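You operate a simulated robot arm through the tools that you are given. There is no shell and no other tool.

The job below is to be done with a simulated robot arm. You get a single attempt, and the scene is never put back.

TASK
When the heater has cooled, move its block to the pull tester and clamp it.
Fine: wait till HOT is gone; shut the hood, turn the heater's dial to 0 and zero the gauge; leave the lever.

It is judged by the outcome, as a careful person would: the job done as asked, and still so three seconds after it is handed in. It fails if anything else is knocked over, pushed out of place, dropped, spilled or broken.

THE ROBOT
A 7-joint arm with a two-finger parallel gripper, fixed in place. Base frame: the origin is at the foot of the arm, x ahead of it, y to its left, z up; the work surface is at about z = 0.78. Units: m, rad, N and s.
Its first joint turns from -2.897 to 2.897 rad. Payload 1.57 kg.
Tool frame: the origin (TCP) lies between the finger pads and is the grasp point; the fingertips stand 0.03 m ahead of it; z points along the fingers, y is the line along which they close. The gripper opens to 0.11 m. The fingers are 0.024 m wide and 0.012 m thick; the gripper's body (0.048 by 0.112 m) begins 0.078 m behind the TCP.
Orientation is told as [roll, pitch, yaw] about the base's x, y, z axes, in that order, counted from this pose: with the fingers straight down and closing along the base's y, the tool's x points along the base's -x, its y along +y and its z along -z.

THE INTERFACE
- The arm moves only by the tool play_rows. Its argument "motion" is a list of rows, each an object (a shift or turn left out is 0, a gripper value left out holds the last) with "rotation": the turn, a rotation vector about the base's x, y, z in rad, a list of three; "dp": the shift along the base's x, y, z in m, a list of three; "gripper": the closure, from 0 (fully open) to 1 (shut). In form: [{"rotation": [rx, ry, rz], "dp": [tx, ty, tz], "gripper": gripper}, ...]. A call has 1 to 20 rows; each row shifts and turns the commanded pose from where the row before left it. Each row takes 0.2 s and may step no farther than 0.05 m and 0.15 rad from the row before; otherwise, or with a gripper value out of range, the whole call is refused. Where a pose cannot be reached the arm comes as near as it can. A force on the tool above 90 N (or 10 N above the force at the start of the call, whichever is more), or a blocked arm, ends the call early, and 0.2 s more pass. Each finger travels about 0.108 m/s and halts on what it meets, pressing with about 39 N; the grip force reading is that of the motor and also rises with nothing between the fingers. The clock runs only during rows and for 0.2 s after the last one: add rows that do not move to give the fingers time. It gives the time, the measured TCP pose, the force on the tool (base axes), the opening and the grip force at its end, in the units of the frame above (readings bear some noise), with the torque about the TCP (base axes, N m) and any sound that the robot's microphone picked up, and new pictures: "show" is both (left out), scene, wrist or none.
- Cameras (640 x 400 px; columns grow to the right, rows downward): "scene" is fixed at [0.4024, 0.5004, 1.6248]; the picture's right is [-0.87, 0.49, 0.00], its down [0.49, 0.87, -0.06] and it looks along [-0.03, -0.05, -1.00] (base axes); focal length 301 px, centre (320, 200). "wrist" rides on the gripper at [0.07, 0.016, -0.141] in the tool frame; the picture's right is [-0.23, 0.97, 0.00], its down [-0.85, -0.20, -0.48] and it looks along [-0.47, -0.11, 0.88] (tool axes); focal length 222 px, centre (320, 200). There is no depth. A picture from a camera that has moved, and an enlarged one, comes with that camera's place and axes in the base frame and with its lens.
- raise_lower(by): slides the trunk up (or, below 0, down) by that many m; the arm rides with it, the base frame stays. It gives what a move gives, with no picture.
- inspect(camera, box): a new picture of the part [left, top, right, bottom] of that camera's present view, enlarged. It takes no simulated time.
- hand_in(): hands the job in; it is judged then, once.

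Nothing tells you positions but the pictures and the camera data. Unless the task says otherwise, let go and move clear before handing in.

The tools are called after "Request:" by a JSON object that holds its "name" and its "arguments". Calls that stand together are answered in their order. play_rows: Moves the arm, as the interface text tells. Its arguments: {"type":"object","properties":{"motion":{"type":"array","items":{"type":"object","properties":{"rotation":{"type":"array","items":{"type":"number"}},"dp":{"type":"array","items":{"type":"number"}},"gripper":{"type":"number"}}}},"show":{"type":"string","enum":["both","scene","wrist","none"]}},"required":["motion"]} The other tools are called the same way: raise_lower (by) slides the trunk up or down; inspect (camera, box) takes an enlarged picture of a part of a camera's view; hand_in () hands the job in.

At the start:

```text
time_s: 0.0
position: [0.3178, 0.3873, 1.2321]
tool_rot: [0.001, -0.003, -0.001]
wrist_force: [-0.4, -0.4, 0.2]
moment: [-0.01, 0.02, 0.02]
width: 0.11
gripper_force: 0.1
trunk travel left (down, up): [-0.475, 0.135]
```

scene: 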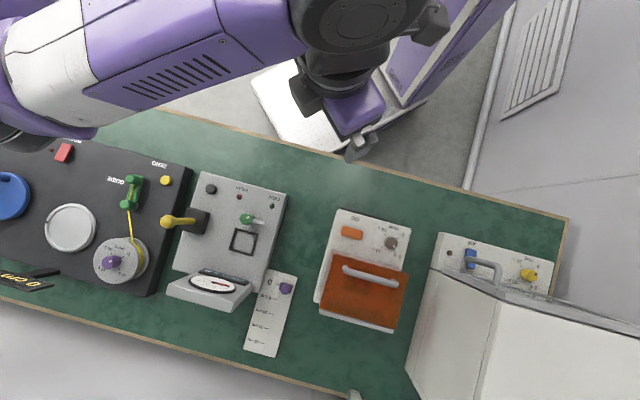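
wrist: 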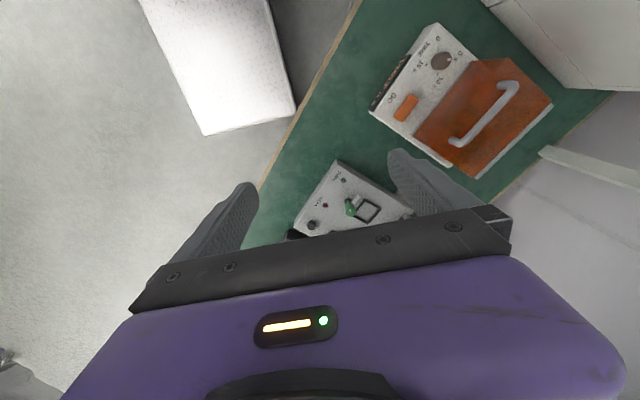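

I see a bench with several devices: a spool/winding station at left, what looks like a pull tester (gauge, clamp lever), a small heater with an orange lid, and a white hood at right. I'll enlarge the views first to identify everything.

Request:
{"name": "inspect", "arguments": {"camera": "scene", "box": [150, 150, 310, 250]}}

Request:
{"name": "inspect", "arguments": {"camera": "scene", "box": [150, 240, 310, 360]}}

Request:
{"name": "inspect", "arguments": {"camera": "scene", "box": [300, 200, 430, 340]}}

Request:
{"name": "inspect", "arguments": {"camera": "scene", "box": [400, 210, 640, 400]}}

Request:
{"name": "inspect", "arguments": {"camera": "scene", "box": [0, 130, 200, 300]}}

Request:
{"name": "inspect", "arguments": {"camera": "wrist", "box": [260, 0, 640, 240]}}

```text
4.00 times, centred on (230, 200) of scene
camera zoom: at [0.4024, 0.5004, 1.6248], right [-0.87, 0.49, 0.0], down [0.49, 0.87, -0.06], along [-0.03, -0.05, -1.0], focal length 1204 px, centre (680, 200)
```

zoom: 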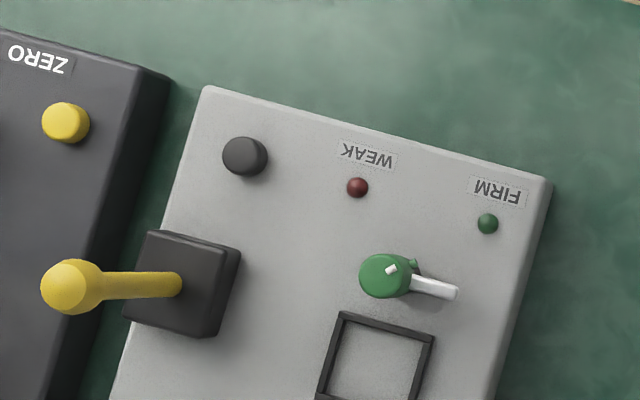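

```text
3.33 times, centred on (230, 300) of scene
camera zoom: at [0.4024, 0.5004, 1.6248], right [-0.87, 0.49, 0.0], down [0.49, 0.87, -0.06], along [-0.03, -0.05, -1.0], focal length 1003 px, centre (620, -133)
```

zoom: 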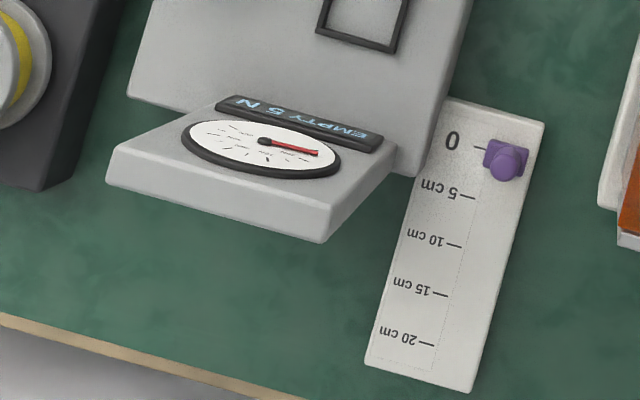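

```text
2.86 times, centred on (365, 270) of scene
camera zoom: at [0.4024, 0.5004, 1.6248], right [-0.87, 0.49, 0.0], down [0.49, 0.87, -0.06], along [-0.03, -0.05, -1.0], focal length 860 px, centre (191, 0)
```

zoom: 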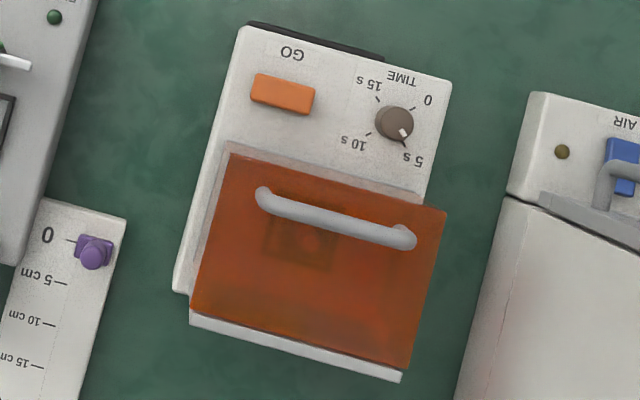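

```text
2.11 times, centred on (520, 305) of scene
camera zoom: at [0.4024, 0.5004, 1.6248], right [-0.87, 0.49, 0.0], down [0.49, 0.87, -0.06], along [-0.03, -0.05, -1.0], focal length 634 px, centre (-101, -21)
```

zoom: 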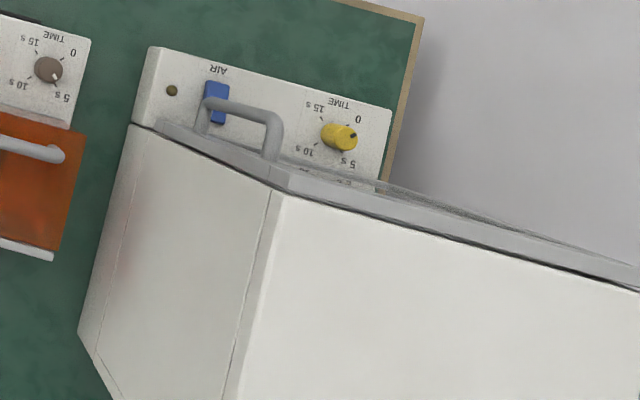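

```text
2.35 times, centred on (100, 215) of scene
camera zoom: at [0.4024, 0.5004, 1.6248], right [-0.87, 0.49, 0.0], down [0.49, 0.87, -0.06], along [-0.03, -0.05, -1.0], focal length 708 px, centre (838, 165)
```

zoom: 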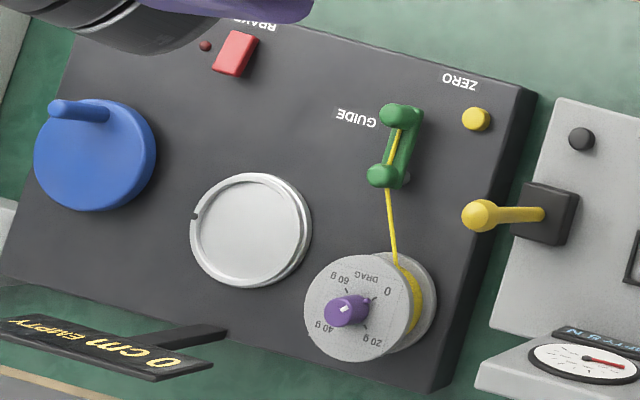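

```text
1.67 times, centred on (450, 120) of wrist
camera zoom: at [0.2482, 0.4037, 1.3746], right [0.23, 0.97, 0.0], down [0.85, -0.2, 0.48], along [0.47, -0.11, -0.88], focal length 370 px, centre (103, 333)
```

zoom: 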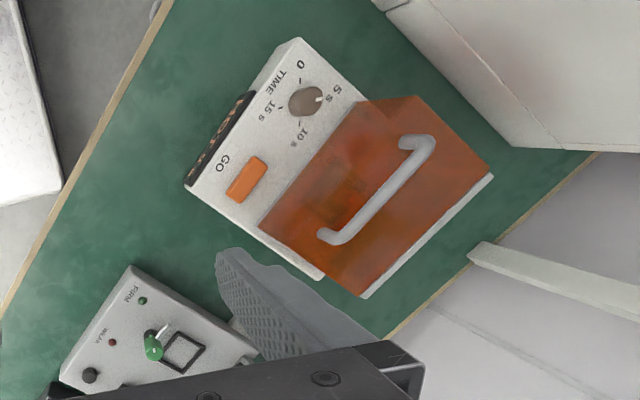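

Request:
{"name": "inspect", "arguments": {"camera": "wrist", "box": [360, 20, 460, 130]}}

Request:
{"name": "inspect", "arguments": {"camera": "scene", "box": [225, 200, 275, 255]}}

Request:
{"name": "inspect", "arguments": {"camera": "scene", "box": [185, 255, 255, 310]}}

Request:
{"name": "inspect", "arguments": {"camera": "wrist", "box": [280, 150, 420, 245]}}

Request:
{"name": "inspect", "arguments": {"camera": "scene", "box": [340, 210, 420, 280]}}

```text
3.64 times, centred on (410, 75) of wrist
camera zoom: at [0.2482, 0.4037, 1.3746], right [0.23, 0.97, 0.0], down [0.85, -0.2, 0.48], along [0.47, -0.11, -0.88], focal length 808 px, centre (-7, 654)
```

zoom: 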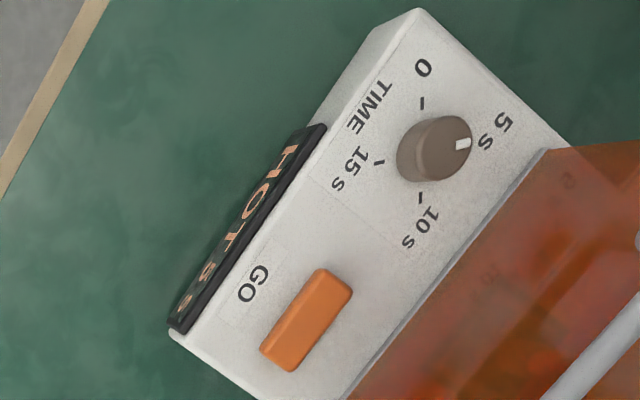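

```text
7.27 times, centred on (250, 228) of scene
camera zoom: at [0.4024, 0.5004, 1.6248], right [-0.87, 0.49, 0.0], down [0.49, 0.87, -0.06], along [-0.03, -0.05, -1.0], focal length 2189 px, centre (829, 0)
```

zoom: 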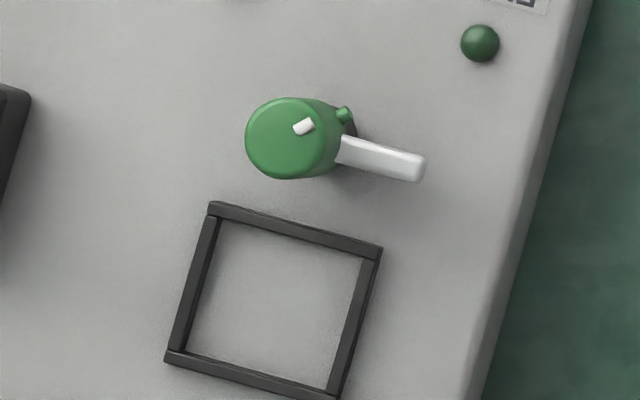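

```text
7.27 times, centred on (220, 282) of scene
camera zoom: at [0.4024, 0.5004, 1.6248], right [-0.87, 0.49, 0.0], down [0.49, 0.87, -0.06], along [-0.03, -0.05, -1.0], focal length 2189 px, centre (1047, -400)
```

zoom: 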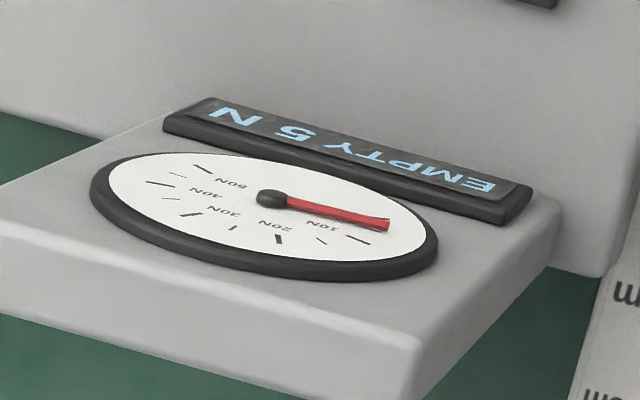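

```text
4.21 times, centred on (350, 198) of wrist
camera zoom: at [0.2482, 0.4037, 1.3746], right [0.23, 0.97, 0.0], down [0.85, -0.2, 0.48], along [0.47, -0.11, -0.88], focal length 935 px, centre (194, 210)
```

zoom: 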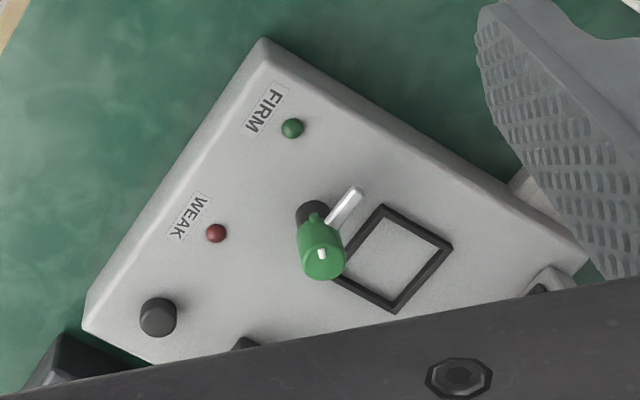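

```text
5.71 times, centred on (380, 245) of scene
camera zoom: at [0.4024, 0.5004, 1.6248], right [-0.87, 0.49, 0.0], down [0.49, 0.87, -0.06], along [-0.03, -0.05, -1.0], focal length 1720 px, centre (-23, -57)
```

zoom: 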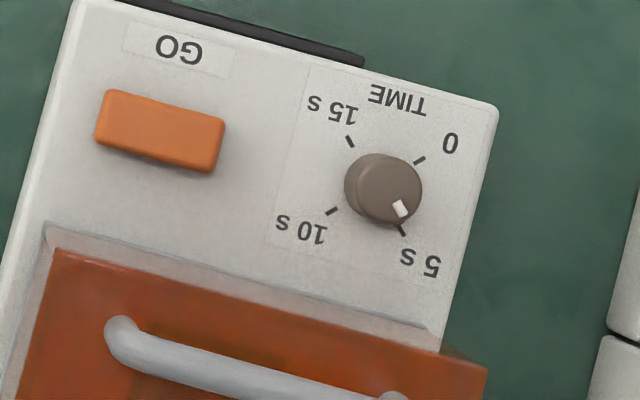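

The heater (orange-lidded box) shows "HOT 8 s" or so, dial at 5 s. The tester has a black button, green swing clamp with white bar, and a yellow lever. I'll move to look at the heater more closely while it cools.

Request:
{"name": "play_rows", "arguments": {"motion": [{"dp": [-0.015, 0.027, -0.015]}, {"dp": [-0.015, 0.027, -0.015]}, {"dp": [-0.015, 0.027, -0.015]}, {"dp": [-0.015, 0.027, -0.015]}, {"dp": [-0.015, 0.027, -0.015]}, {"dp": [-0.015, 0.027, -0.015]}, {"dp": [-0.015, 0.027, -0.015]}, {"dp": [-0.015, 0.027, -0.015]}, {"dp": [-0.015, 0.027, -0.015]}, {"dp": [-0.015, 0.027, -0.015]}]}}

```text
time_s: 0.9
position: [0.3509, 0.478, 1.185]
tool_rot: [0.005, -0.002, -0.174]
wrist_force: [0.1, -0.6, 0.5]
moment: [-0.01, -0.02, 0.01]
width: 0.1103
gripper_force: 0.1
trunk travel left (down, up): [-0.475, 0.135]
stopped in row 4: the arm was blocked; the commanded pose is now the measured one
camera wrist: at [0.285, 0.5056, 1.3271], right [0.39, 0.92, 0.01], down [0.81, -0.35, 0.48], along [0.44, -0.18, -0.88], focal length 222 px, centre (320, 200)
```

scene: 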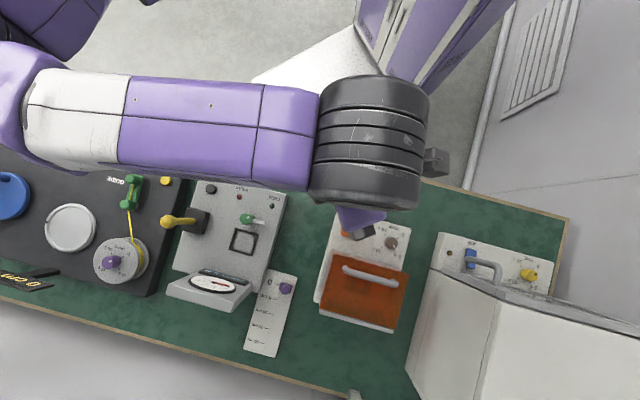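
wrist: 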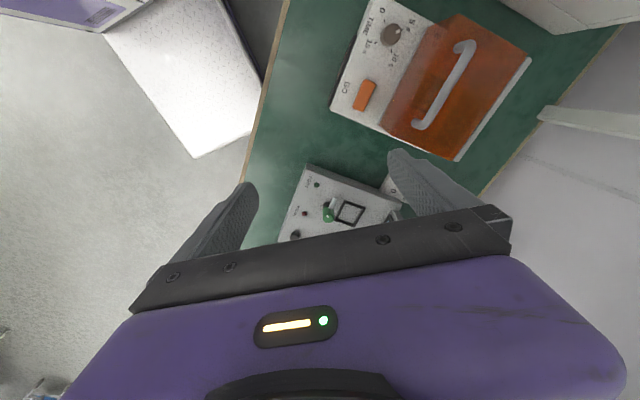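

The arm was blocked partway, apparently by its own joint configuration. I'll test small moves to learn what it can do.

Request:
{"name": "play_rows", "arguments": {"motion": [{"dp": [0, 0, -0.03]}, {"dp": [0, 0, -0.03]}, {"dp": [0, 0, -0.03]}, {"dp": [0, 0, -0.03]}]}}

Request:
{"name": "inspect", "arguments": {"camera": "wrist", "box": [320, 0, 460, 130]}}

```text
time_s: 1.9
position: [0.3505, 0.4782, 1.0643]
tool_rot: [0.005, -0.003, -0.171]
wrist_force: [0.7, 0.7, 0.7]
moment: [0.0, -0.03, 0.01]
width: 0.1099
gripper_force: 0.1
trunk travel left (down, up): [-0.475, 0.135]
camera wrist: at [0.284, 0.5058, 1.2057], right [0.39, 0.92, 0.01], down [0.81, -0.34, 0.48], along [0.44, -0.18, -0.88], focal length 222 px, centre (320, 200)
```

scene: 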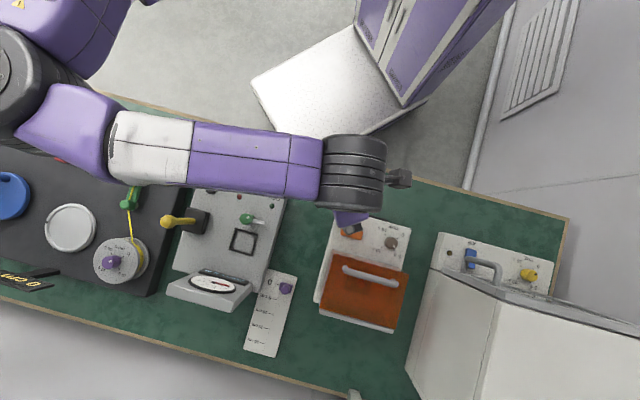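
wrist: 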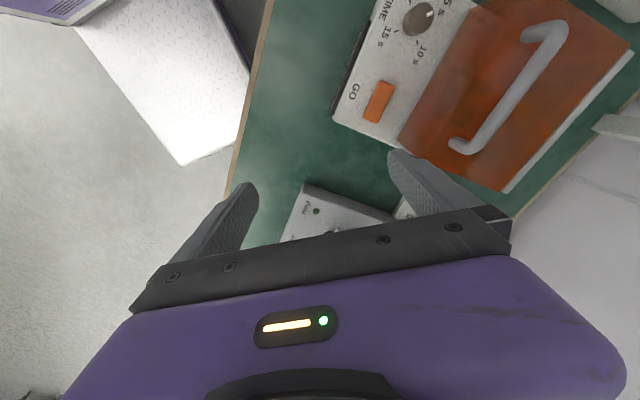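

```text
3.08 times, centred on (390, 65) of wrist
camera zoom: at [0.284, 0.5058, 1.2057], right [0.39, 0.92, 0.01], down [0.81, -0.34, 0.48], along [0.44, -0.18, -0.88], focal length 684 px, centre (105, 615)
```

zoom: 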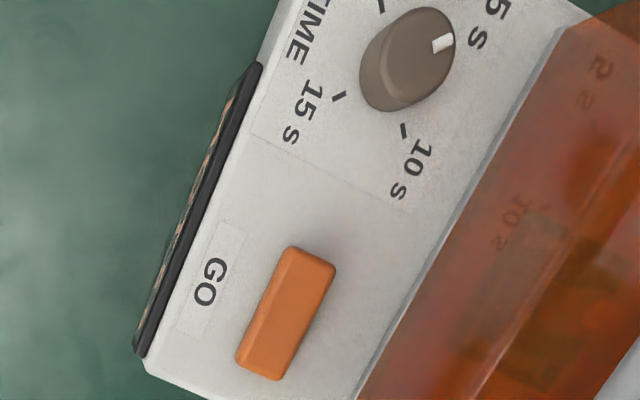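

Request:
{"name": "play_rows", "arguments": {"motion": [{"rotation": [0, 0, 0.1]}, {"rotation": [0, 0, 0.1]}, {"dp": [0, 0.02, 0]}, {"dp": [0, 0.02, 0]}], "show": "none"}}

```text
time_s: 3.1
position: [0.3849, 0.5145, 1.0646]
tool_rot: [0.005, -0.003, -0.038]
wrist_force: [-0.5, -0.2, 0.2]
moment: [0.02, -0.03, -0.01]
width: 0.1099
gripper_force: 0.0
trunk travel left (down, up): [-0.475, 0.135]
stopped in row 4: the arm was blocked; the commanded pose is now the measured one
```

Request:
{"name": "play_rows", "arguments": {"motion": [{"dp": [-0.02, 0, 0]}, {"dp": [-0.02, 0, 0]}, {"dp": [-0.02, 0, 0]}, {"dp": [-0.02, 0, 0]}], "show": "scene"}}

```text
time_s: 4.2
position: [0.378, 0.507, 1.0595]
tool_rot: [-0.007, 0.006, -0.182]
wrist_force: [-0.5, 0.5, 0.0]
moment: [0.0, -0.02, 0.01]
width: 0.1101
gripper_force: 0.1
trunk travel left (down, up): [-0.475, 0.135]
stopped in row 4: the arm was blocked; the commanded pose is now the measured one
```

scene: 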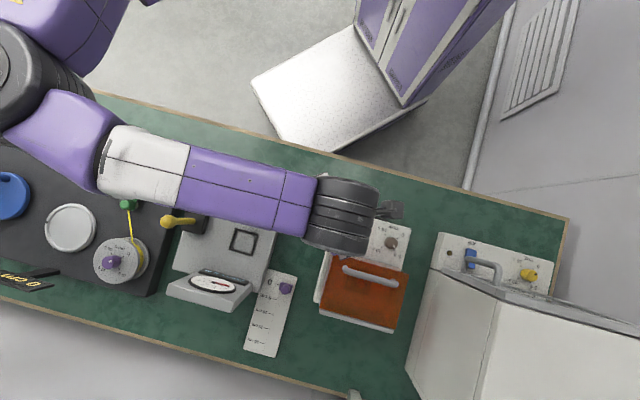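

The motion seems limited along one line; I'll back off and test turning the whole arm about the base axis with matching yaw.

Request:
{"name": "play_rows", "arguments": {"motion": [{"dp": [0.0, -0.04, 0]}, {"dp": [0.0, -0.04, 0]}, {"rotation": [0, 0, 0.05]}, {"rotation": [0, 0, 0.05], "dp": [-0.022, 0.019, 0]}, {"rotation": [0, 0, 0.05], "dp": [-0.022, 0.018, 0]}, {"rotation": [0, 0, 0.05], "dp": [-0.022, 0.017, 0]}, {"rotation": [0, 0, 0.05], "dp": [-0.022, 0.016, 0]}, {"rotation": [0, 0, 0.05], "dp": [-0.022, 0.015, 0]}], "show": "scene"}}

```text
time_s: 5.9
position: [0.3738, 0.5023, 1.0643]
tool_rot: [0.002, 0.001, -0.094]
wrist_force: [0.6, 0.3, 0.6]
moment: [-0.01, 0.0, -0.01]
width: 0.1099
gripper_force: 0.2
trunk travel left (down, up): [-0.475, 0.135]
stopped in row 8: the arm was blocked; the commanded pose is now the measured one
```

scene: 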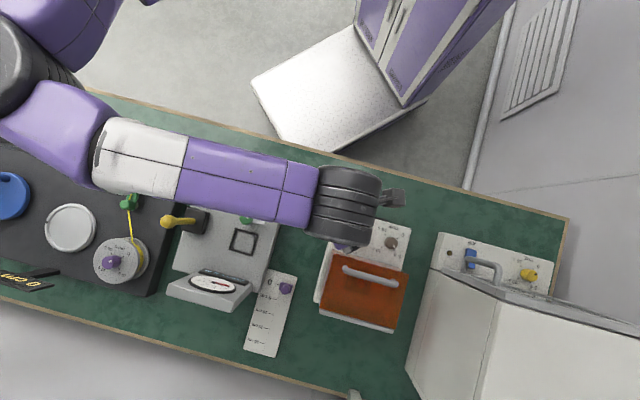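

Request:
{"name": "play_rows", "arguments": {"motion": [{"dp": [0.02, -0.03, 0.02]}, {"dp": [0.02, -0.04, 0.02]}, {"dp": [0.02, -0.04, 0.02]}, {"dp": [0.02, -0.04, 0.02]}, {"dp": [0.02, -0.04, 0.02]}, {"dp": [0.02, -0.04, 0.02]}, {"dp": [0.02, -0.04, 0.01]}, {"dp": [0, -0.05, 0]}, {"dp": [0, -0.05, 0]}, {"dp": [0, -0.05, 0]}, {"dp": [0, -0.05, 0]}, {"dp": [0, -0.05, 0]}]}}

```text
time_s: 7.7
position: [0.5132, 0.2203, 1.195]
tool_rot: [0.029, 0.012, -0.141]
wrist_force: [-12.3, 43.2, -14.3]
moment: [-6.56, -2.69, -2.69]
width: 0.1099
gripper_force: 0.1
trunk travel left (down, up): [-0.475, 0.135]
stopped in row 8: the force on the tool passed its limit at 323 N (the readings are from after the stop); the commanded pose is now the measured one
camera wrist: at [0.4476, 0.2415, 1.3383], right [0.36, 0.93, 0.03], down [0.82, -0.33, 0.46], along [0.44, -0.14, -0.89], focal length 222 px, centre (320, 200)
```

scene: 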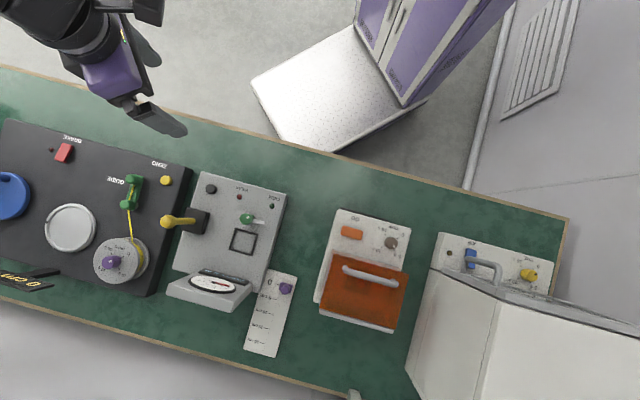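
wrist: 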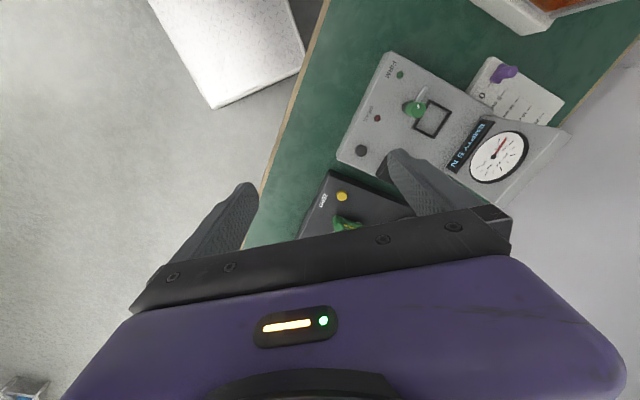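

The gripper met the arm's own links (folded up); I'll back off the same way I came.

Request:
{"name": "play_rows", "arguments": {"motion": [{"dp": [-0.01, 0.03, 0]}, {"dp": [-0.02, 0.04, 0]}, {"dp": [-0.02, 0.04, 0]}, {"dp": [-0.02, 0.04, 0]}]}}

```text
time_s: 8.7
position: [0.4437, 0.3682, 1.1955]
tool_rot: [0.031, 0.011, -0.137]
wrist_force: [0.5, -0.9, -0.1]
moment: [0.02, 0.01, -0.02]
width: 0.1102
gripper_force: 0.1
trunk travel left (down, up): [-0.475, 0.135]
camera wrist: at [0.378, 0.3889, 1.3392], right [0.36, 0.93, 0.03], down [0.82, -0.33, 0.46], along [0.44, -0.14, -0.89], focal length 222 px, centre (320, 200)
```

scene: 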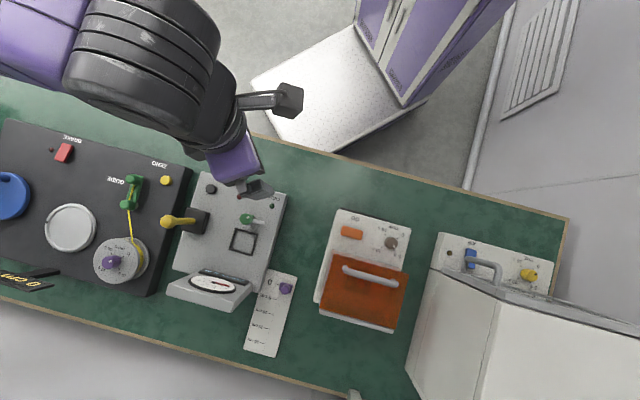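
wrist: 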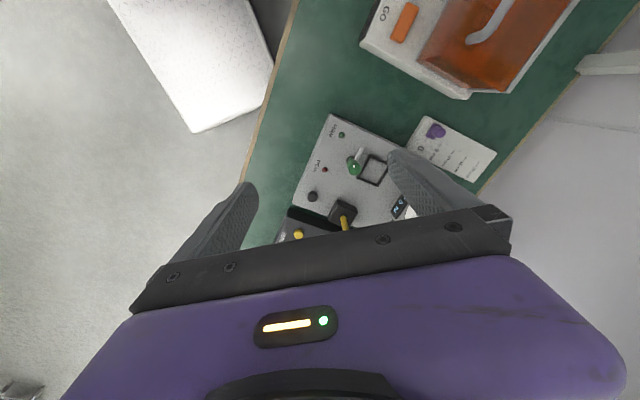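

I'll try going round by extending the arm outward first (around the elbow), to see whether the shoulder will turn when the arm is straight.

Request:
{"name": "play_rows", "arguments": {"motion": [{"dp": [0.01, 0.045, -0.01]}, {"dp": [0.015, 0.045, -0.01]}, {"dp": [0.02, 0.04, -0.01]}, {"dp": [0.035, 0.03, -0.01]}, {"dp": [0.04, 0.025, -0.01]}, {"dp": [0.045, 0.02, 0]}, {"dp": [0.045, 0.01, 0]}, {"dp": [0.045, 0, 0]}, {"dp": [0.045, -0.01, 0]}]}}

```text
time_s: 10.7
position: [0.6707, 0.5711, 1.1477]
tool_rot: [-0.015, 0.0, 0.148]
wrist_force: [-0.5, 0.5, 0.2]
moment: [-0.01, -0.01, 0.05]
width: 0.11
gripper_force: 0.1
trunk travel left (down, up): [-0.475, 0.135]
stopped in row 9: the arm was blocked; the commanded pose is now the measured one
camera wrist: at [0.6001, 0.58, 1.2892], right [0.08, 1.0, -0.01], down [0.87, -0.07, 0.48], along [0.48, -0.05, -0.88], focal length 222 px, centre (320, 200)
```

scene: 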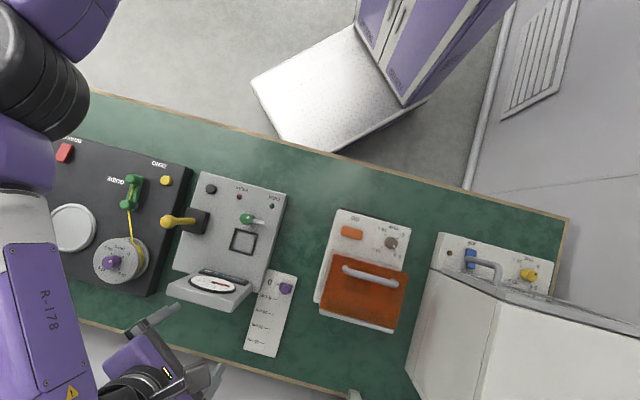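
wrist: 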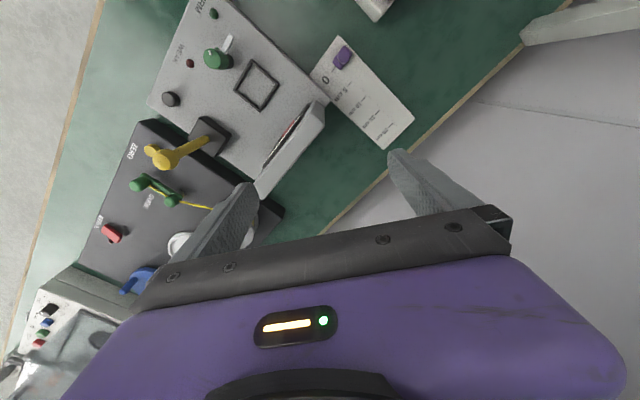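

Request:
{"name": "play_rows", "arguments": {"motion": [{"rotation": [0, 0, 0.1], "dp": [0.03, -0.01, 0]}, {"rotation": [0, 0, 0.1], "dp": [0.03, -0.02, 0]}, {"rotation": [0, 0, 0.1], "dp": [0.03, -0.02, 0]}, {"rotation": [0, 0, 0.1], "dp": [0.02, -0.03, 0]}, {"rotation": [0, 0, 0.1], "dp": [0.02, -0.03, 0]}, {"rotation": [0, 0, 0.1], "dp": [0.02, -0.03, 0]}, {"rotation": [0, 0, 0.1], "dp": [0.02, -0.03, 0]}]}}

```text
time_s: 11.5
position: [0.6746, 0.57, 1.1473]
tool_rot: [-0.021, 0.003, 0.656]
wrist_force: [-0.8, 0.4, -0.7]
moment: [0.0, 0.0, -0.04]
width: 0.1097
gripper_force: 0.2
trunk travel left (down, up): [-0.475, 0.135]
stopped in row 4: the arm was blocked; the commanded pose is now the measured one
camera wrist: at [0.6074, 0.5436, 1.2892], right [-0.41, 0.91, -0.02], down [0.79, 0.37, 0.48], along [0.45, 0.18, -0.88], focal length 222 px, centre (320, 200)
```

scene: 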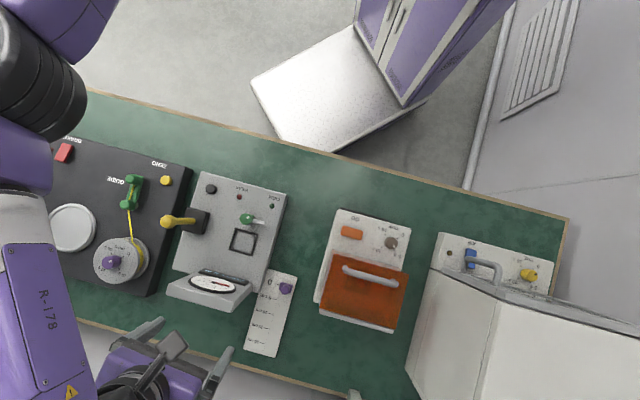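
wrist: 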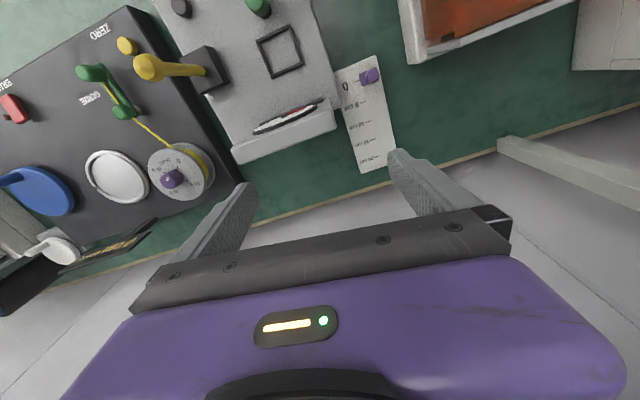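

Request:
{"name": "play_rows", "arguments": {"motion": [{"dp": [0, -0.02, 0]}, {"dp": [0, -0.02, 0]}, {"dp": [0, -0.02, 0]}, {"dp": [0, -0.02, 0]}, {}, {}], "show": "scene"}}

Request:
{"name": "play_rows", "arguments": {"motion": [{"dp": [0.01, 0, 0]}, {"dp": [0.01, 0, 0]}, {"dp": [0.01, 0, 0]}, {"dp": [0.01, 0, 0]}, {}, {}], "show": "scene"}}

Request:
{"name": "play_rows", "arguments": {"motion": [{"rotation": [0, 0, -0.1]}, {"rotation": [0, 0, -0.1]}, {"rotation": [0, 0, -0.1]}, {"rotation": [0, 0, -0.1]}, {}, {}], "show": "scene"}}

```text
time_s: 12.9
position: [0.6891, 0.4897, 1.1392]
tool_rot: [-0.025, 0.008, 0.622]
wrist_force: [-0.2, 0.0, 0.3]
moment: [-0.01, 0.01, 0.02]
width: 0.1101
gripper_force: 0.0
trunk travel left (down, up): [-0.475, 0.135]
```

scene: 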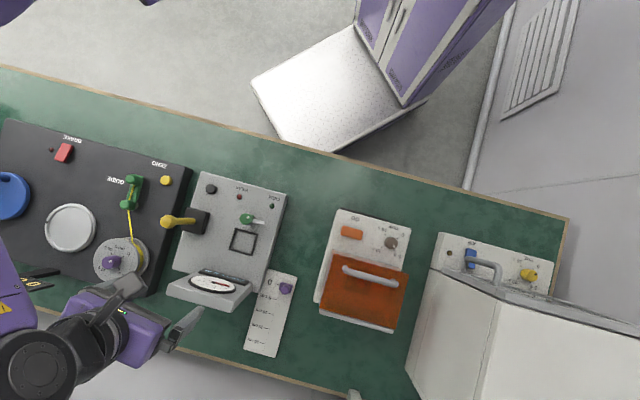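

```text
time_s: 14.3
position: [0.7292, 0.4886, 1.138]
tool_rot: [-0.026, 0.009, 0.623]
wrist_force: [1.2, -0.1, -0.5]
moment: [0.01, 0.02, 0.01]
width: 0.1101
gripper_force: 0.0
trunk travel left (down, up): [-0.475, 0.135]
```

scene: 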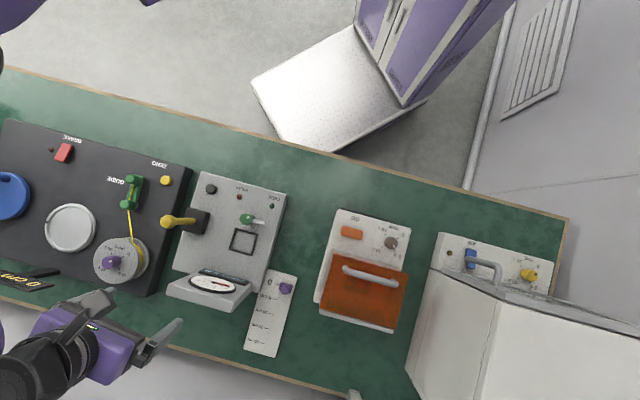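

```text
time_s: 15.7
position: [0.7288, 0.4894, 1.1377]
tool_rot: [-0.027, 0.009, 0.223]
wrist_force: [-0.2, 0.4, 0.1]
moment: [-0.01, 0.04, -0.01]
width: 0.1102
gripper_force: 0.0
trunk travel left (down, up): [-0.475, 0.135]
```

scene: 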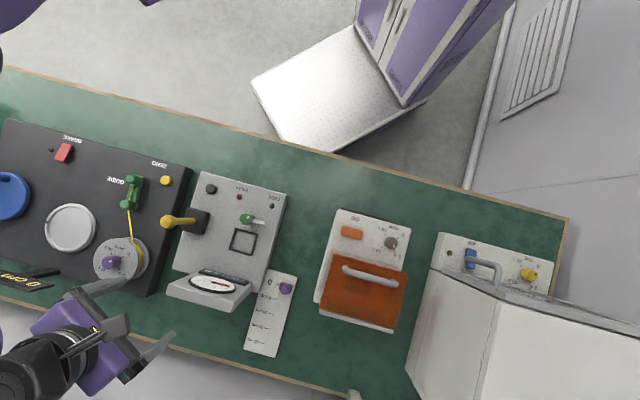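

Request:
{"name": "play_rows", "arguments": {"motion": [{"dp": [-0.02, 0.025, 0]}, {"dp": [-0.02, 0.025, 0]}, {"dp": [-0.02, 0.025, 0]}, {"dp": [-0.02, 0.025, 0]}, {"dp": [-0.02, 0.02, 0]}, {"dp": [-0.02, 0.02, 0]}, {"dp": [-0.02, 0.02, 0]}, {}], "show": "scene"}}

```text
time_s: 17.1
position: [0.6725, 0.5663, 1.1466]
tool_rot: [-0.043, 0.001, 0.206]
wrist_force: [0.2, 0.0, 0.2]
moment: [-0.01, 0.02, -0.02]
width: 0.1102
gripper_force: 0.0
trunk travel left (down, up): [-0.475, 0.135]
stopped in row 7: the arm was blocked; the commanded pose is now the measured one
```

scene: 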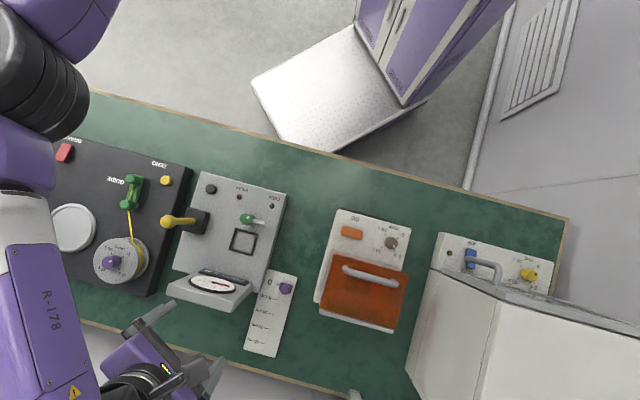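

The shoulder joint seems to hit its limit on this side. I'll lower the trunk in stages while keeping the tool high, so the upper arm goes upright and the elbow comes in.

Request:
{"name": "play_rows", "arguments": {"motion": [{"dp": [-0.02, -0.03, 0.03]}, {"dp": [-0.02, -0.03, 0.03]}, {"dp": [-0.02, -0.03, 0.03]}, {"dp": [-0.02, -0.03, 0.02]}, {"dp": [-0.02, -0.03, 0.0]}], "show": "none"}}

Request:
{"name": "raise_lower", "arguments": {"by": -0.12}}

Request:
{"name": "play_rows", "arguments": {"motion": [{"dp": [-0.01, -0.01, 0.03]}, {"dp": [-0.01, -0.01, 0.03]}, {"dp": [-0.01, -0.01, 0.03]}, {"dp": [-0.01, -0.01, 0.03]}], "show": "scene"}}

```text
time_s: 18.3
position: [0.5829, 0.419, 1.2523]
tool_rot: [-0.039, 0.005, 0.187]
wrist_force: [0.0, -0.2, 0.0]
moment: [0.0, 0.03, -0.01]
width: 0.11
gripper_force: 0.0
trunk travel left (down, up): [-0.475, 0.135]
```

```text
time_s: 19.8
position: [0.5826, 0.4191, 1.1322]
tool_rot: [-0.04, 0.004, 0.186]
wrist_force: [-0.1, 0.3, -0.3]
moment: [0.02, 0.02, 0.02]
width: 0.1103
gripper_force: 0.1
trunk travel left (down, up): [-0.355, 0.255]
```

```text
time_s: 20.8
position: [0.5432, 0.3779, 1.2528]
tool_rot: [-0.039, 0.005, 0.188]
wrist_force: [-0.9, -0.2, -0.4]
moment: [0.01, 0.03, 0.02]
width: 0.1102
gripper_force: 0.1
trunk travel left (down, up): [-0.355, 0.255]
```

scene: 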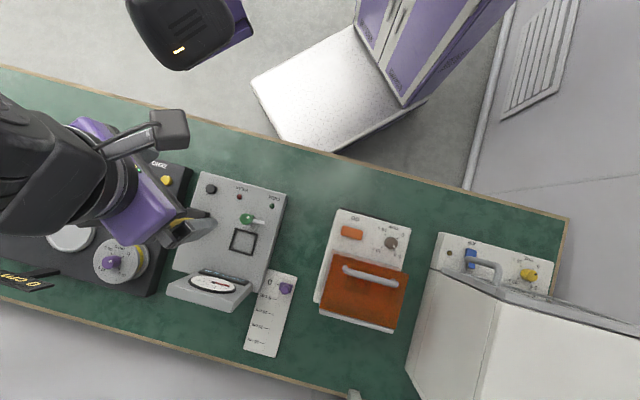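

Request:
{"name": "raise_lower", "arguments": {"by": -0.12}}

Request:
{"name": "play_rows", "arguments": {"motion": [{"dp": [0, 0, 0.03]}, {"dp": [0, 0, 0.03]}, {"dp": [0, 0, 0.03]}, {"dp": [0, 0, 0.03]}], "show": "scene"}}

```text
time_s: 22.3
position: [0.5434, 0.378, 1.1317]
tool_rot: [-0.041, 0.003, 0.186]
wrist_force: [0.1, 0.5, 0.8]
moment: [0.03, 0.0, 0.02]
width: 0.1099
gripper_force: 0.1
trunk travel left (down, up): [-0.235, 0.375]
```

```text
time_s: 23.3
position: [0.5485, 0.3785, 1.182]
tool_rot: [-0.037, 0.043, 0.186]
wrist_force: [0.1, 0.3, -0.1]
moment: [-0.01, -0.01, -0.01]
width: 0.1098
gripper_force: 0.0
out of reach, approached as far as the arm can: row 3, 4
trunk travel left (down, up): [-0.235, 0.375]
```

scene: 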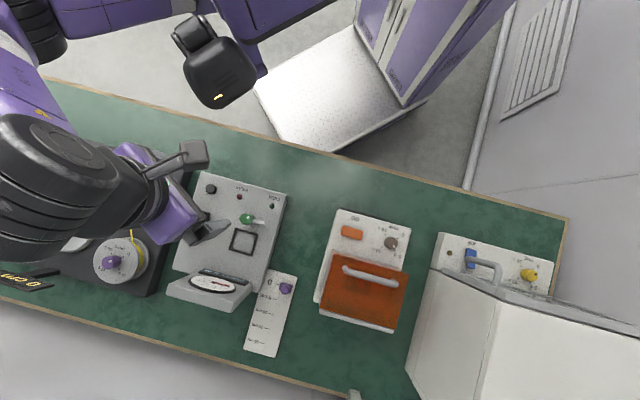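

Request:
{"name": "inspect", "arguments": {"camera": "scene", "box": [0, 0, 380, 240]}}

```text
1.67 times, centred on (190, 120) of scene
camera zoom: at [0.4024, 0.5004, 1.6248], right [-0.87, 0.49, 0.0], down [0.49, 0.87, -0.06], along [-0.03, -0.05, -1.0], focal length 502 px, centre (537, 333)
```

zoom: 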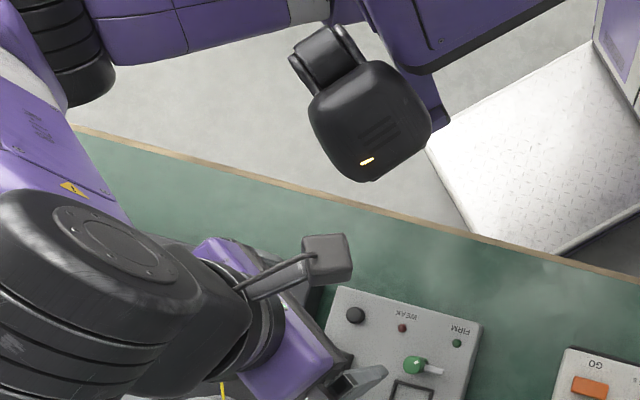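

A head-like part on a boom rides with the trunk and seems to be what blocks the upper arm. I'll tilt the tool to look back at the robot and understand the obstruction.

Request:
{"name": "play_rows", "arguments": {"motion": [{"dp": [0, 0.02, -0.02], "rotation": [0, 0.13, 0]}, {"dp": [0, 0.02, -0.02], "rotation": [0, 0.13, 0]}, {"dp": [0, 0.02, 0], "rotation": [0, 0.13, 0]}, {"dp": [0, 0.02, 0], "rotation": [0, 0.13, 0]}, {"rotation": [0, 0.13, 0]}, {"rotation": [0, 0.13, 0]}, {"rotation": [0, 0.13, 0]}, {"rotation": [0, 0.13, 0]}]}}

```text
time_s: 25.1
position: [0.5435, 0.4576, 1.1557]
tool_rot: [0.269, 1.016, 0.36]
wrist_force: [0.0, -0.6, 0.3]
moment: [0.01, -0.05, 0.0]
width: 0.1101
gripper_force: 0.0
trunk travel left (down, up): [-0.235, 0.375]
camera wrist: at [0.628, 0.4661, 1.2893], right [-0.01, 1.0, -0.06], down [0.86, -0.02, -0.51], along [-0.51, -0.05, -0.86], focal length 222 px, centre (320, 200)
```

scene: 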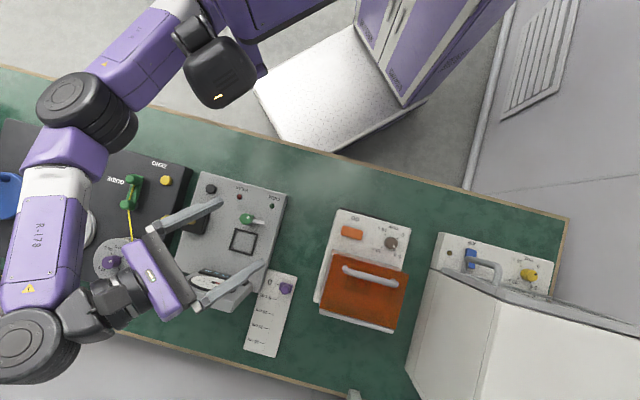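
wrist: 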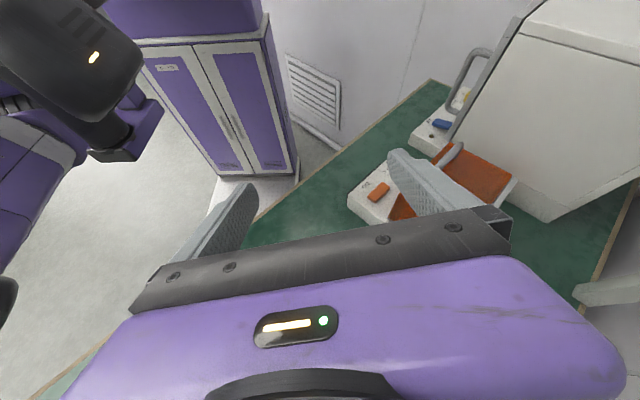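

Request:
{"name": "play_rows", "arguments": {"motion": [{"rotation": [0, 0.13, 0]}, {"rotation": [0, 0.13, 0]}, {"rotation": [0.1, 0, -0.1]}, {"rotation": [0.1, 0, -0.1]}, {"rotation": [0.0, 0, -0.14]}, {"rotation": [0.0, 0, -0.14]}]}}

```text
time_s: 26.5
position: [0.5435, 0.4576, 1.1544]
tool_rot: [0.957, 1.113, 0.515]
wrist_force: [0.0, 0.5, 0.3]
moment: [-0.01, 0.03, 0.05]
width: 0.11
gripper_force: 0.0
trunk travel left (down, up): [-0.235, 0.375]
camera wrist: at [0.6422, 0.3921, 1.2601], right [0.44, 0.89, 0.15], down [0.67, -0.21, -0.72], along [-0.61, 0.41, -0.68], focal length 222 px, centre (320, 200)
```

scene: 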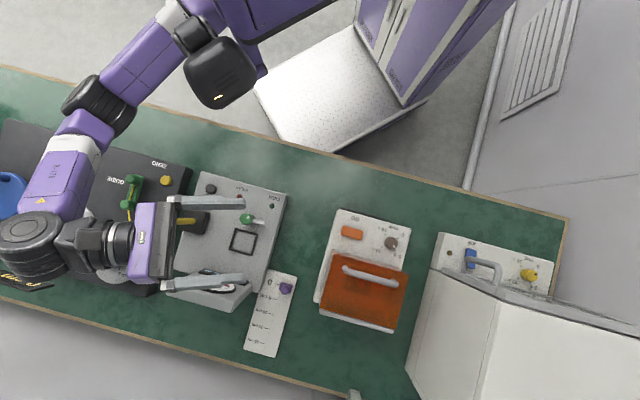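
wrist: 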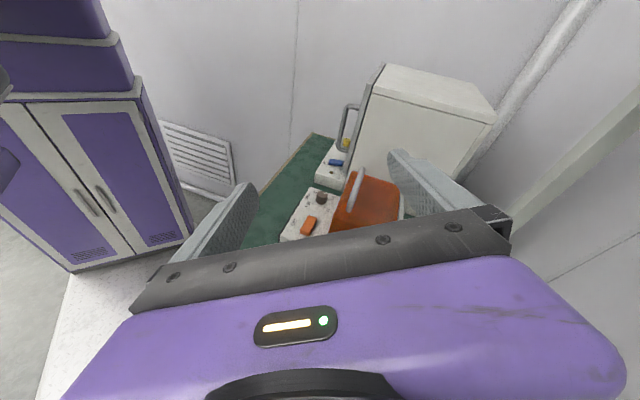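

Request:
{"name": "play_rows", "arguments": {"motion": [{"rotation": [0, 0, 0.14]}, {"rotation": [0, 0, 0.14]}, {"rotation": [0, 0, 0.14]}, {"rotation": [0, 0, 0.14]}, {"rotation": [0, 0, 0.14]}, {"rotation": [0, 0, 0.14]}, {"rotation": [0, 0, 0.14]}]}}

```text
time_s: 28.1
position: [0.5429, 0.4557, 1.1544]
tool_rot: [0.956, 1.112, 1.073]
wrist_force: [0.4, -0.7, -1.2]
moment: [0.01, -0.02, 0.03]
width: 0.1101
gripper_force: 0.0
out of reach, approached as far as the arm can: row 5, 6, 7
trunk travel left (down, up): [-0.235, 0.375]
camera wrist: at [0.6626, 0.4543, 1.2599], right [-0.1, 0.98, 0.15], down [0.67, 0.18, -0.72], along [-0.73, 0.03, -0.68], focal length 222 px, centre (320, 200)
```

scene: 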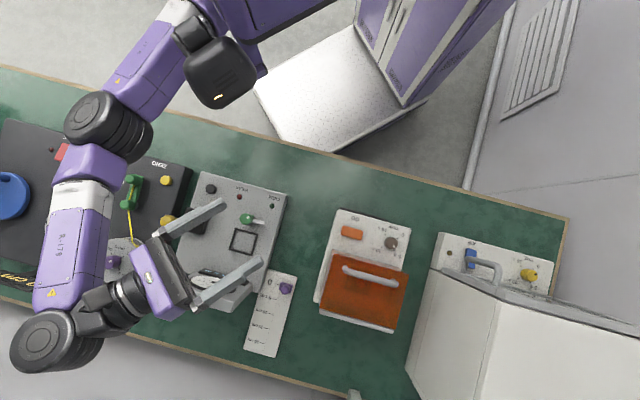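
wrist: 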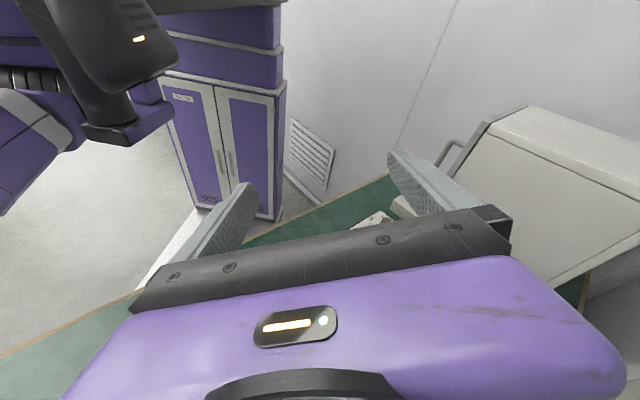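

Request:
{"name": "play_rows", "arguments": {"motion": [{"rotation": [0, 0.14, 0]}, {"rotation": [0, 0.14, 0]}, {"rotation": [0, 0.14, 0]}], "show": "wrist"}}

Request:
{"name": "inspect", "arguments": {"camera": "wrist", "box": [0, 0, 320, 200]}}

```text
time_s: 28.9
position: [0.5434, 0.4566, 1.1552]
tool_rot: [1.962, 1.131, 1.992]
wrist_force: [-0.5, -0.1, -0.2]
moment: [-0.03, -0.04, -0.03]
width: 0.1098
gripper_force: 0.0
trunk travel left (down, up): [-0.235, 0.375]
camera wrist: at [0.6951, 0.4543, 1.2024], right [-0.03, 0.98, 0.18], down [0.32, 0.18, -0.93], along [-0.95, 0.03, -0.32], focal length 222 px, centre (320, 200)
```

wrist: 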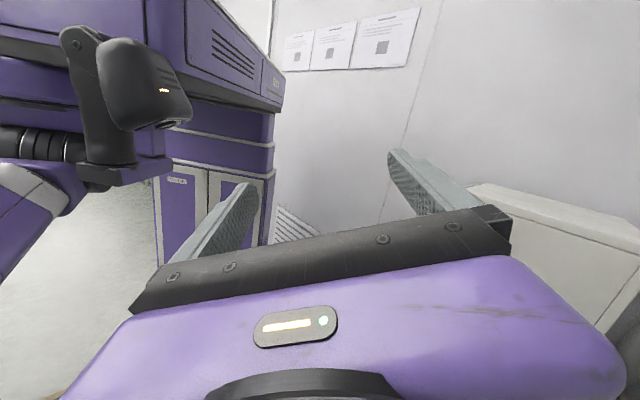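

```text
2.00 times, centred on (160, 100) of wrist
camera zoom: at [0.6951, 0.4543, 1.2024], right [-0.03, 0.98, 0.18], down [0.32, 0.18, -0.93], along [-0.95, 0.03, -0.32], focal length 444 px, centre (640, 400)
```

zoom: 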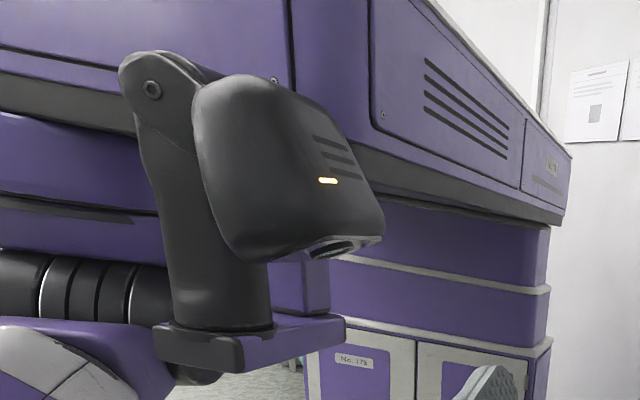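

Now it's clear: a camera post on a bracket beside the shoulder blocks the upper arm from swinging left at shoulder height. The upper arm must pass below the bracket, so I'll straighten the tool, then raise the trunk while keeping the tool low.

Request:
{"name": "play_rows", "arguments": {"motion": [{"rotation": [0, -0.144, 0]}, {"rotation": [0, -0.144, 0]}, {"rotation": [0, -0.144, 0]}, {"rotation": [0, -0.144, 0]}, {"rotation": [0, -0.144, 0]}, {"rotation": [0, -0.144, 0]}, {"rotation": [0, -0.144, 0]}, {"rotation": [0, -0.144, 0]}, {"rotation": [0, -0.144, 0]}, {"rotation": [0, -0.144, 0]}, {"rotation": [0, -0.144, 0]}, {"rotation": [0, -0.144, 0]}, {}], "show": "none"}}

Request:
{"name": "raise_lower", "arguments": {"by": 0.2}}

```text
time_s: 31.7
position: [0.5433, 0.4572, 1.1545]
tool_rot: [-0.057, 0.028, 0.398]
wrist_force: [0.7, 0.6, -0.9]
moment: [-0.02, -0.01, 0.04]
width: 0.1099
gripper_force: 0.0
trunk travel left (down, up): [-0.235, 0.375]
```

```text
time_s: 33.9
position: [0.5425, 0.4593, 1.3552]
tool_rot: [-0.057, 0.029, 0.398]
wrist_force: [0.1, -0.2, 0.3]
moment: [0.02, 0.05, 0.0]
width: 0.1101
gripper_force: 0.0
trunk travel left (down, up): [-0.435, 0.175]
```

Request:
{"name": "play_rows", "arguments": {"motion": [{"rotation": [0.057, -0.028, -0.1], "dp": [-0.01, -0.01, -0.04]}, {"rotation": [0, 0, -0.1], "dp": [-0.01, -0.01, -0.04]}, {"dp": [-0.01, -0.01, -0.04]}, {"dp": [-0.01, -0.01, -0.04]}, {"dp": [-0.01, -0.01, -0.04]}, {"dp": [-0.01, -0.01, -0.04]}, {"dp": [-0.01, 0, -0.04]}, {}], "show": "none"}}

Request:
{"name": "raise_lower", "arguments": {"by": 0.17}}

Request:
{"name": "play_rows", "arguments": {"motion": [{"dp": [-0.01, -0.005, -0.04]}, {"dp": [-0.01, -0.005, -0.04]}, {"dp": [-0.01, -0.005, -0.04]}, {"dp": [-0.01, -0.005, -0.03]}, {"dp": [-0.01, -0.005, -0.03]}, {"dp": [-0.01, 0, -0.03]}, {}]}}

```text
time_s: 35.7
position: [0.4739, 0.397, 1.0736]
tool_rot: [-0.013, -0.017, 0.199]
wrist_force: [0.1, 0.3, 0.4]
moment: [0.03, -0.01, -0.01]
width: 0.1099
gripper_force: 0.1
trunk travel left (down, up): [-0.435, 0.175]
```

```text
time_s: 37.6
position: [0.4739, 0.3964, 1.2464]
tool_rot: [-0.012, -0.017, 0.2]
wrist_force: [-0.4, -0.7, 0.4]
moment: [-0.03, 0.0, -0.02]
width: 0.11
gripper_force: 0.0
trunk travel left (down, up): [-0.605, 0.005]
```

```text
time_s: 39.2
position: [0.4141, 0.3729, 1.0339]
tool_rot: [-0.014, -0.016, 0.198]
wrist_force: [0.9, 0.1, 0.1]
moment: [0.01, 0.01, -0.07]
width: 0.11
gripper_force: 0.1
trunk travel left (down, up): [-0.605, 0.005]
camera wrist: at [0.3394, 0.3758, 1.1749], right [0.03, 1.0, -0.01], down [0.87, -0.02, 0.5], along [0.49, -0.02, -0.87], focal length 222 px, centre (320, 200)
```

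scene: 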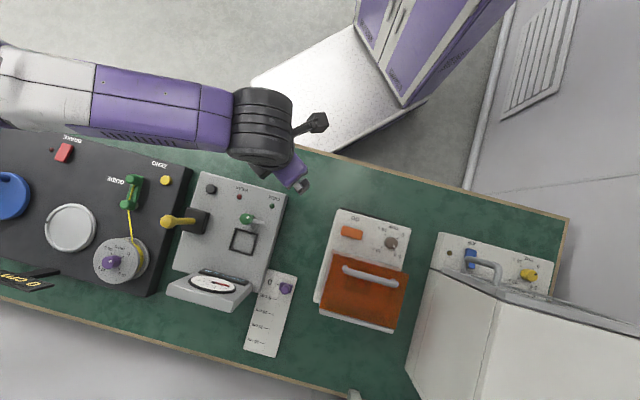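
wrist: 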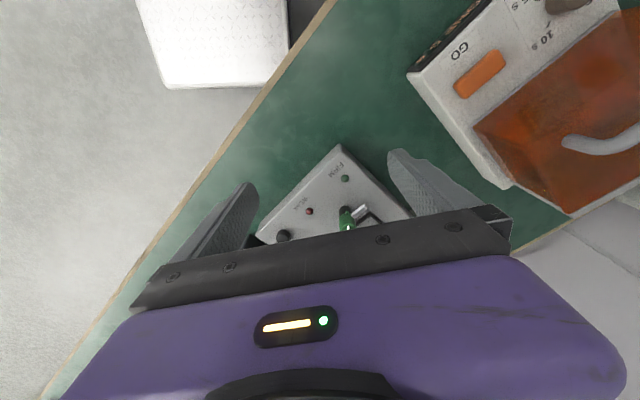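

Request:
{"name": "play_rows", "arguments": {"motion": [{"dp": [-0.015, 0.0, -0.035]}, {"dp": [-0.015, 0.0, -0.035]}, {"dp": [-0.01, 0.0, -0.035]}, {"dp": [-0.015, 0.015, -0.01]}, {"dp": [-0.015, 0.015, 0]}, {"dp": [-0.015, 0.015, 0]}, {"dp": [-0.015, 0.015, 0]}, {"dp": [-0.015, 0.015, 0]}, {"dp": [-0.015, 0.015, 0]}, {"dp": [-0.015, 0.015, 0]}, {"dp": [-0.015, 0.015, 0]}, {"dp": [-0.015, 0.015, 0]}]}}

```text
time_s: 41.8
position: [0.2386, 0.5061, 0.92]
tool_rot: [-0.013, -0.015, 0.2]
wrist_force: [-0.4, -0.1, -1.6]
moment: [-0.02, 0.0, -0.03]
width: 0.1097
gripper_force: 0.0
trunk travel left (down, up): [-0.605, 0.005]
camera wrist: at [0.1649, 0.5108, 1.0611], right [0.03, 1.0, -0.01], down [0.87, -0.02, 0.49], along [0.49, -0.02, -0.87], focal length 222 px, centre (320, 200)
```

scene: 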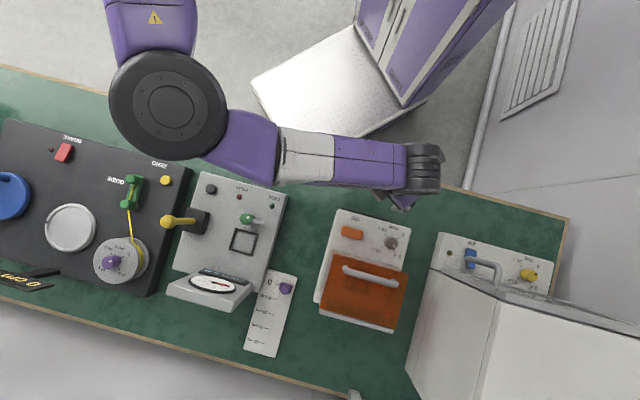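
wrist: 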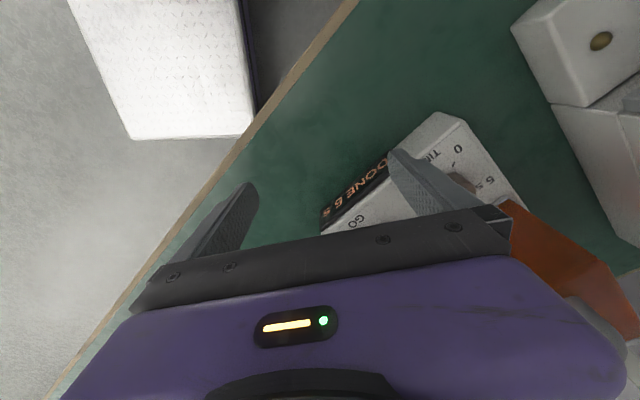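

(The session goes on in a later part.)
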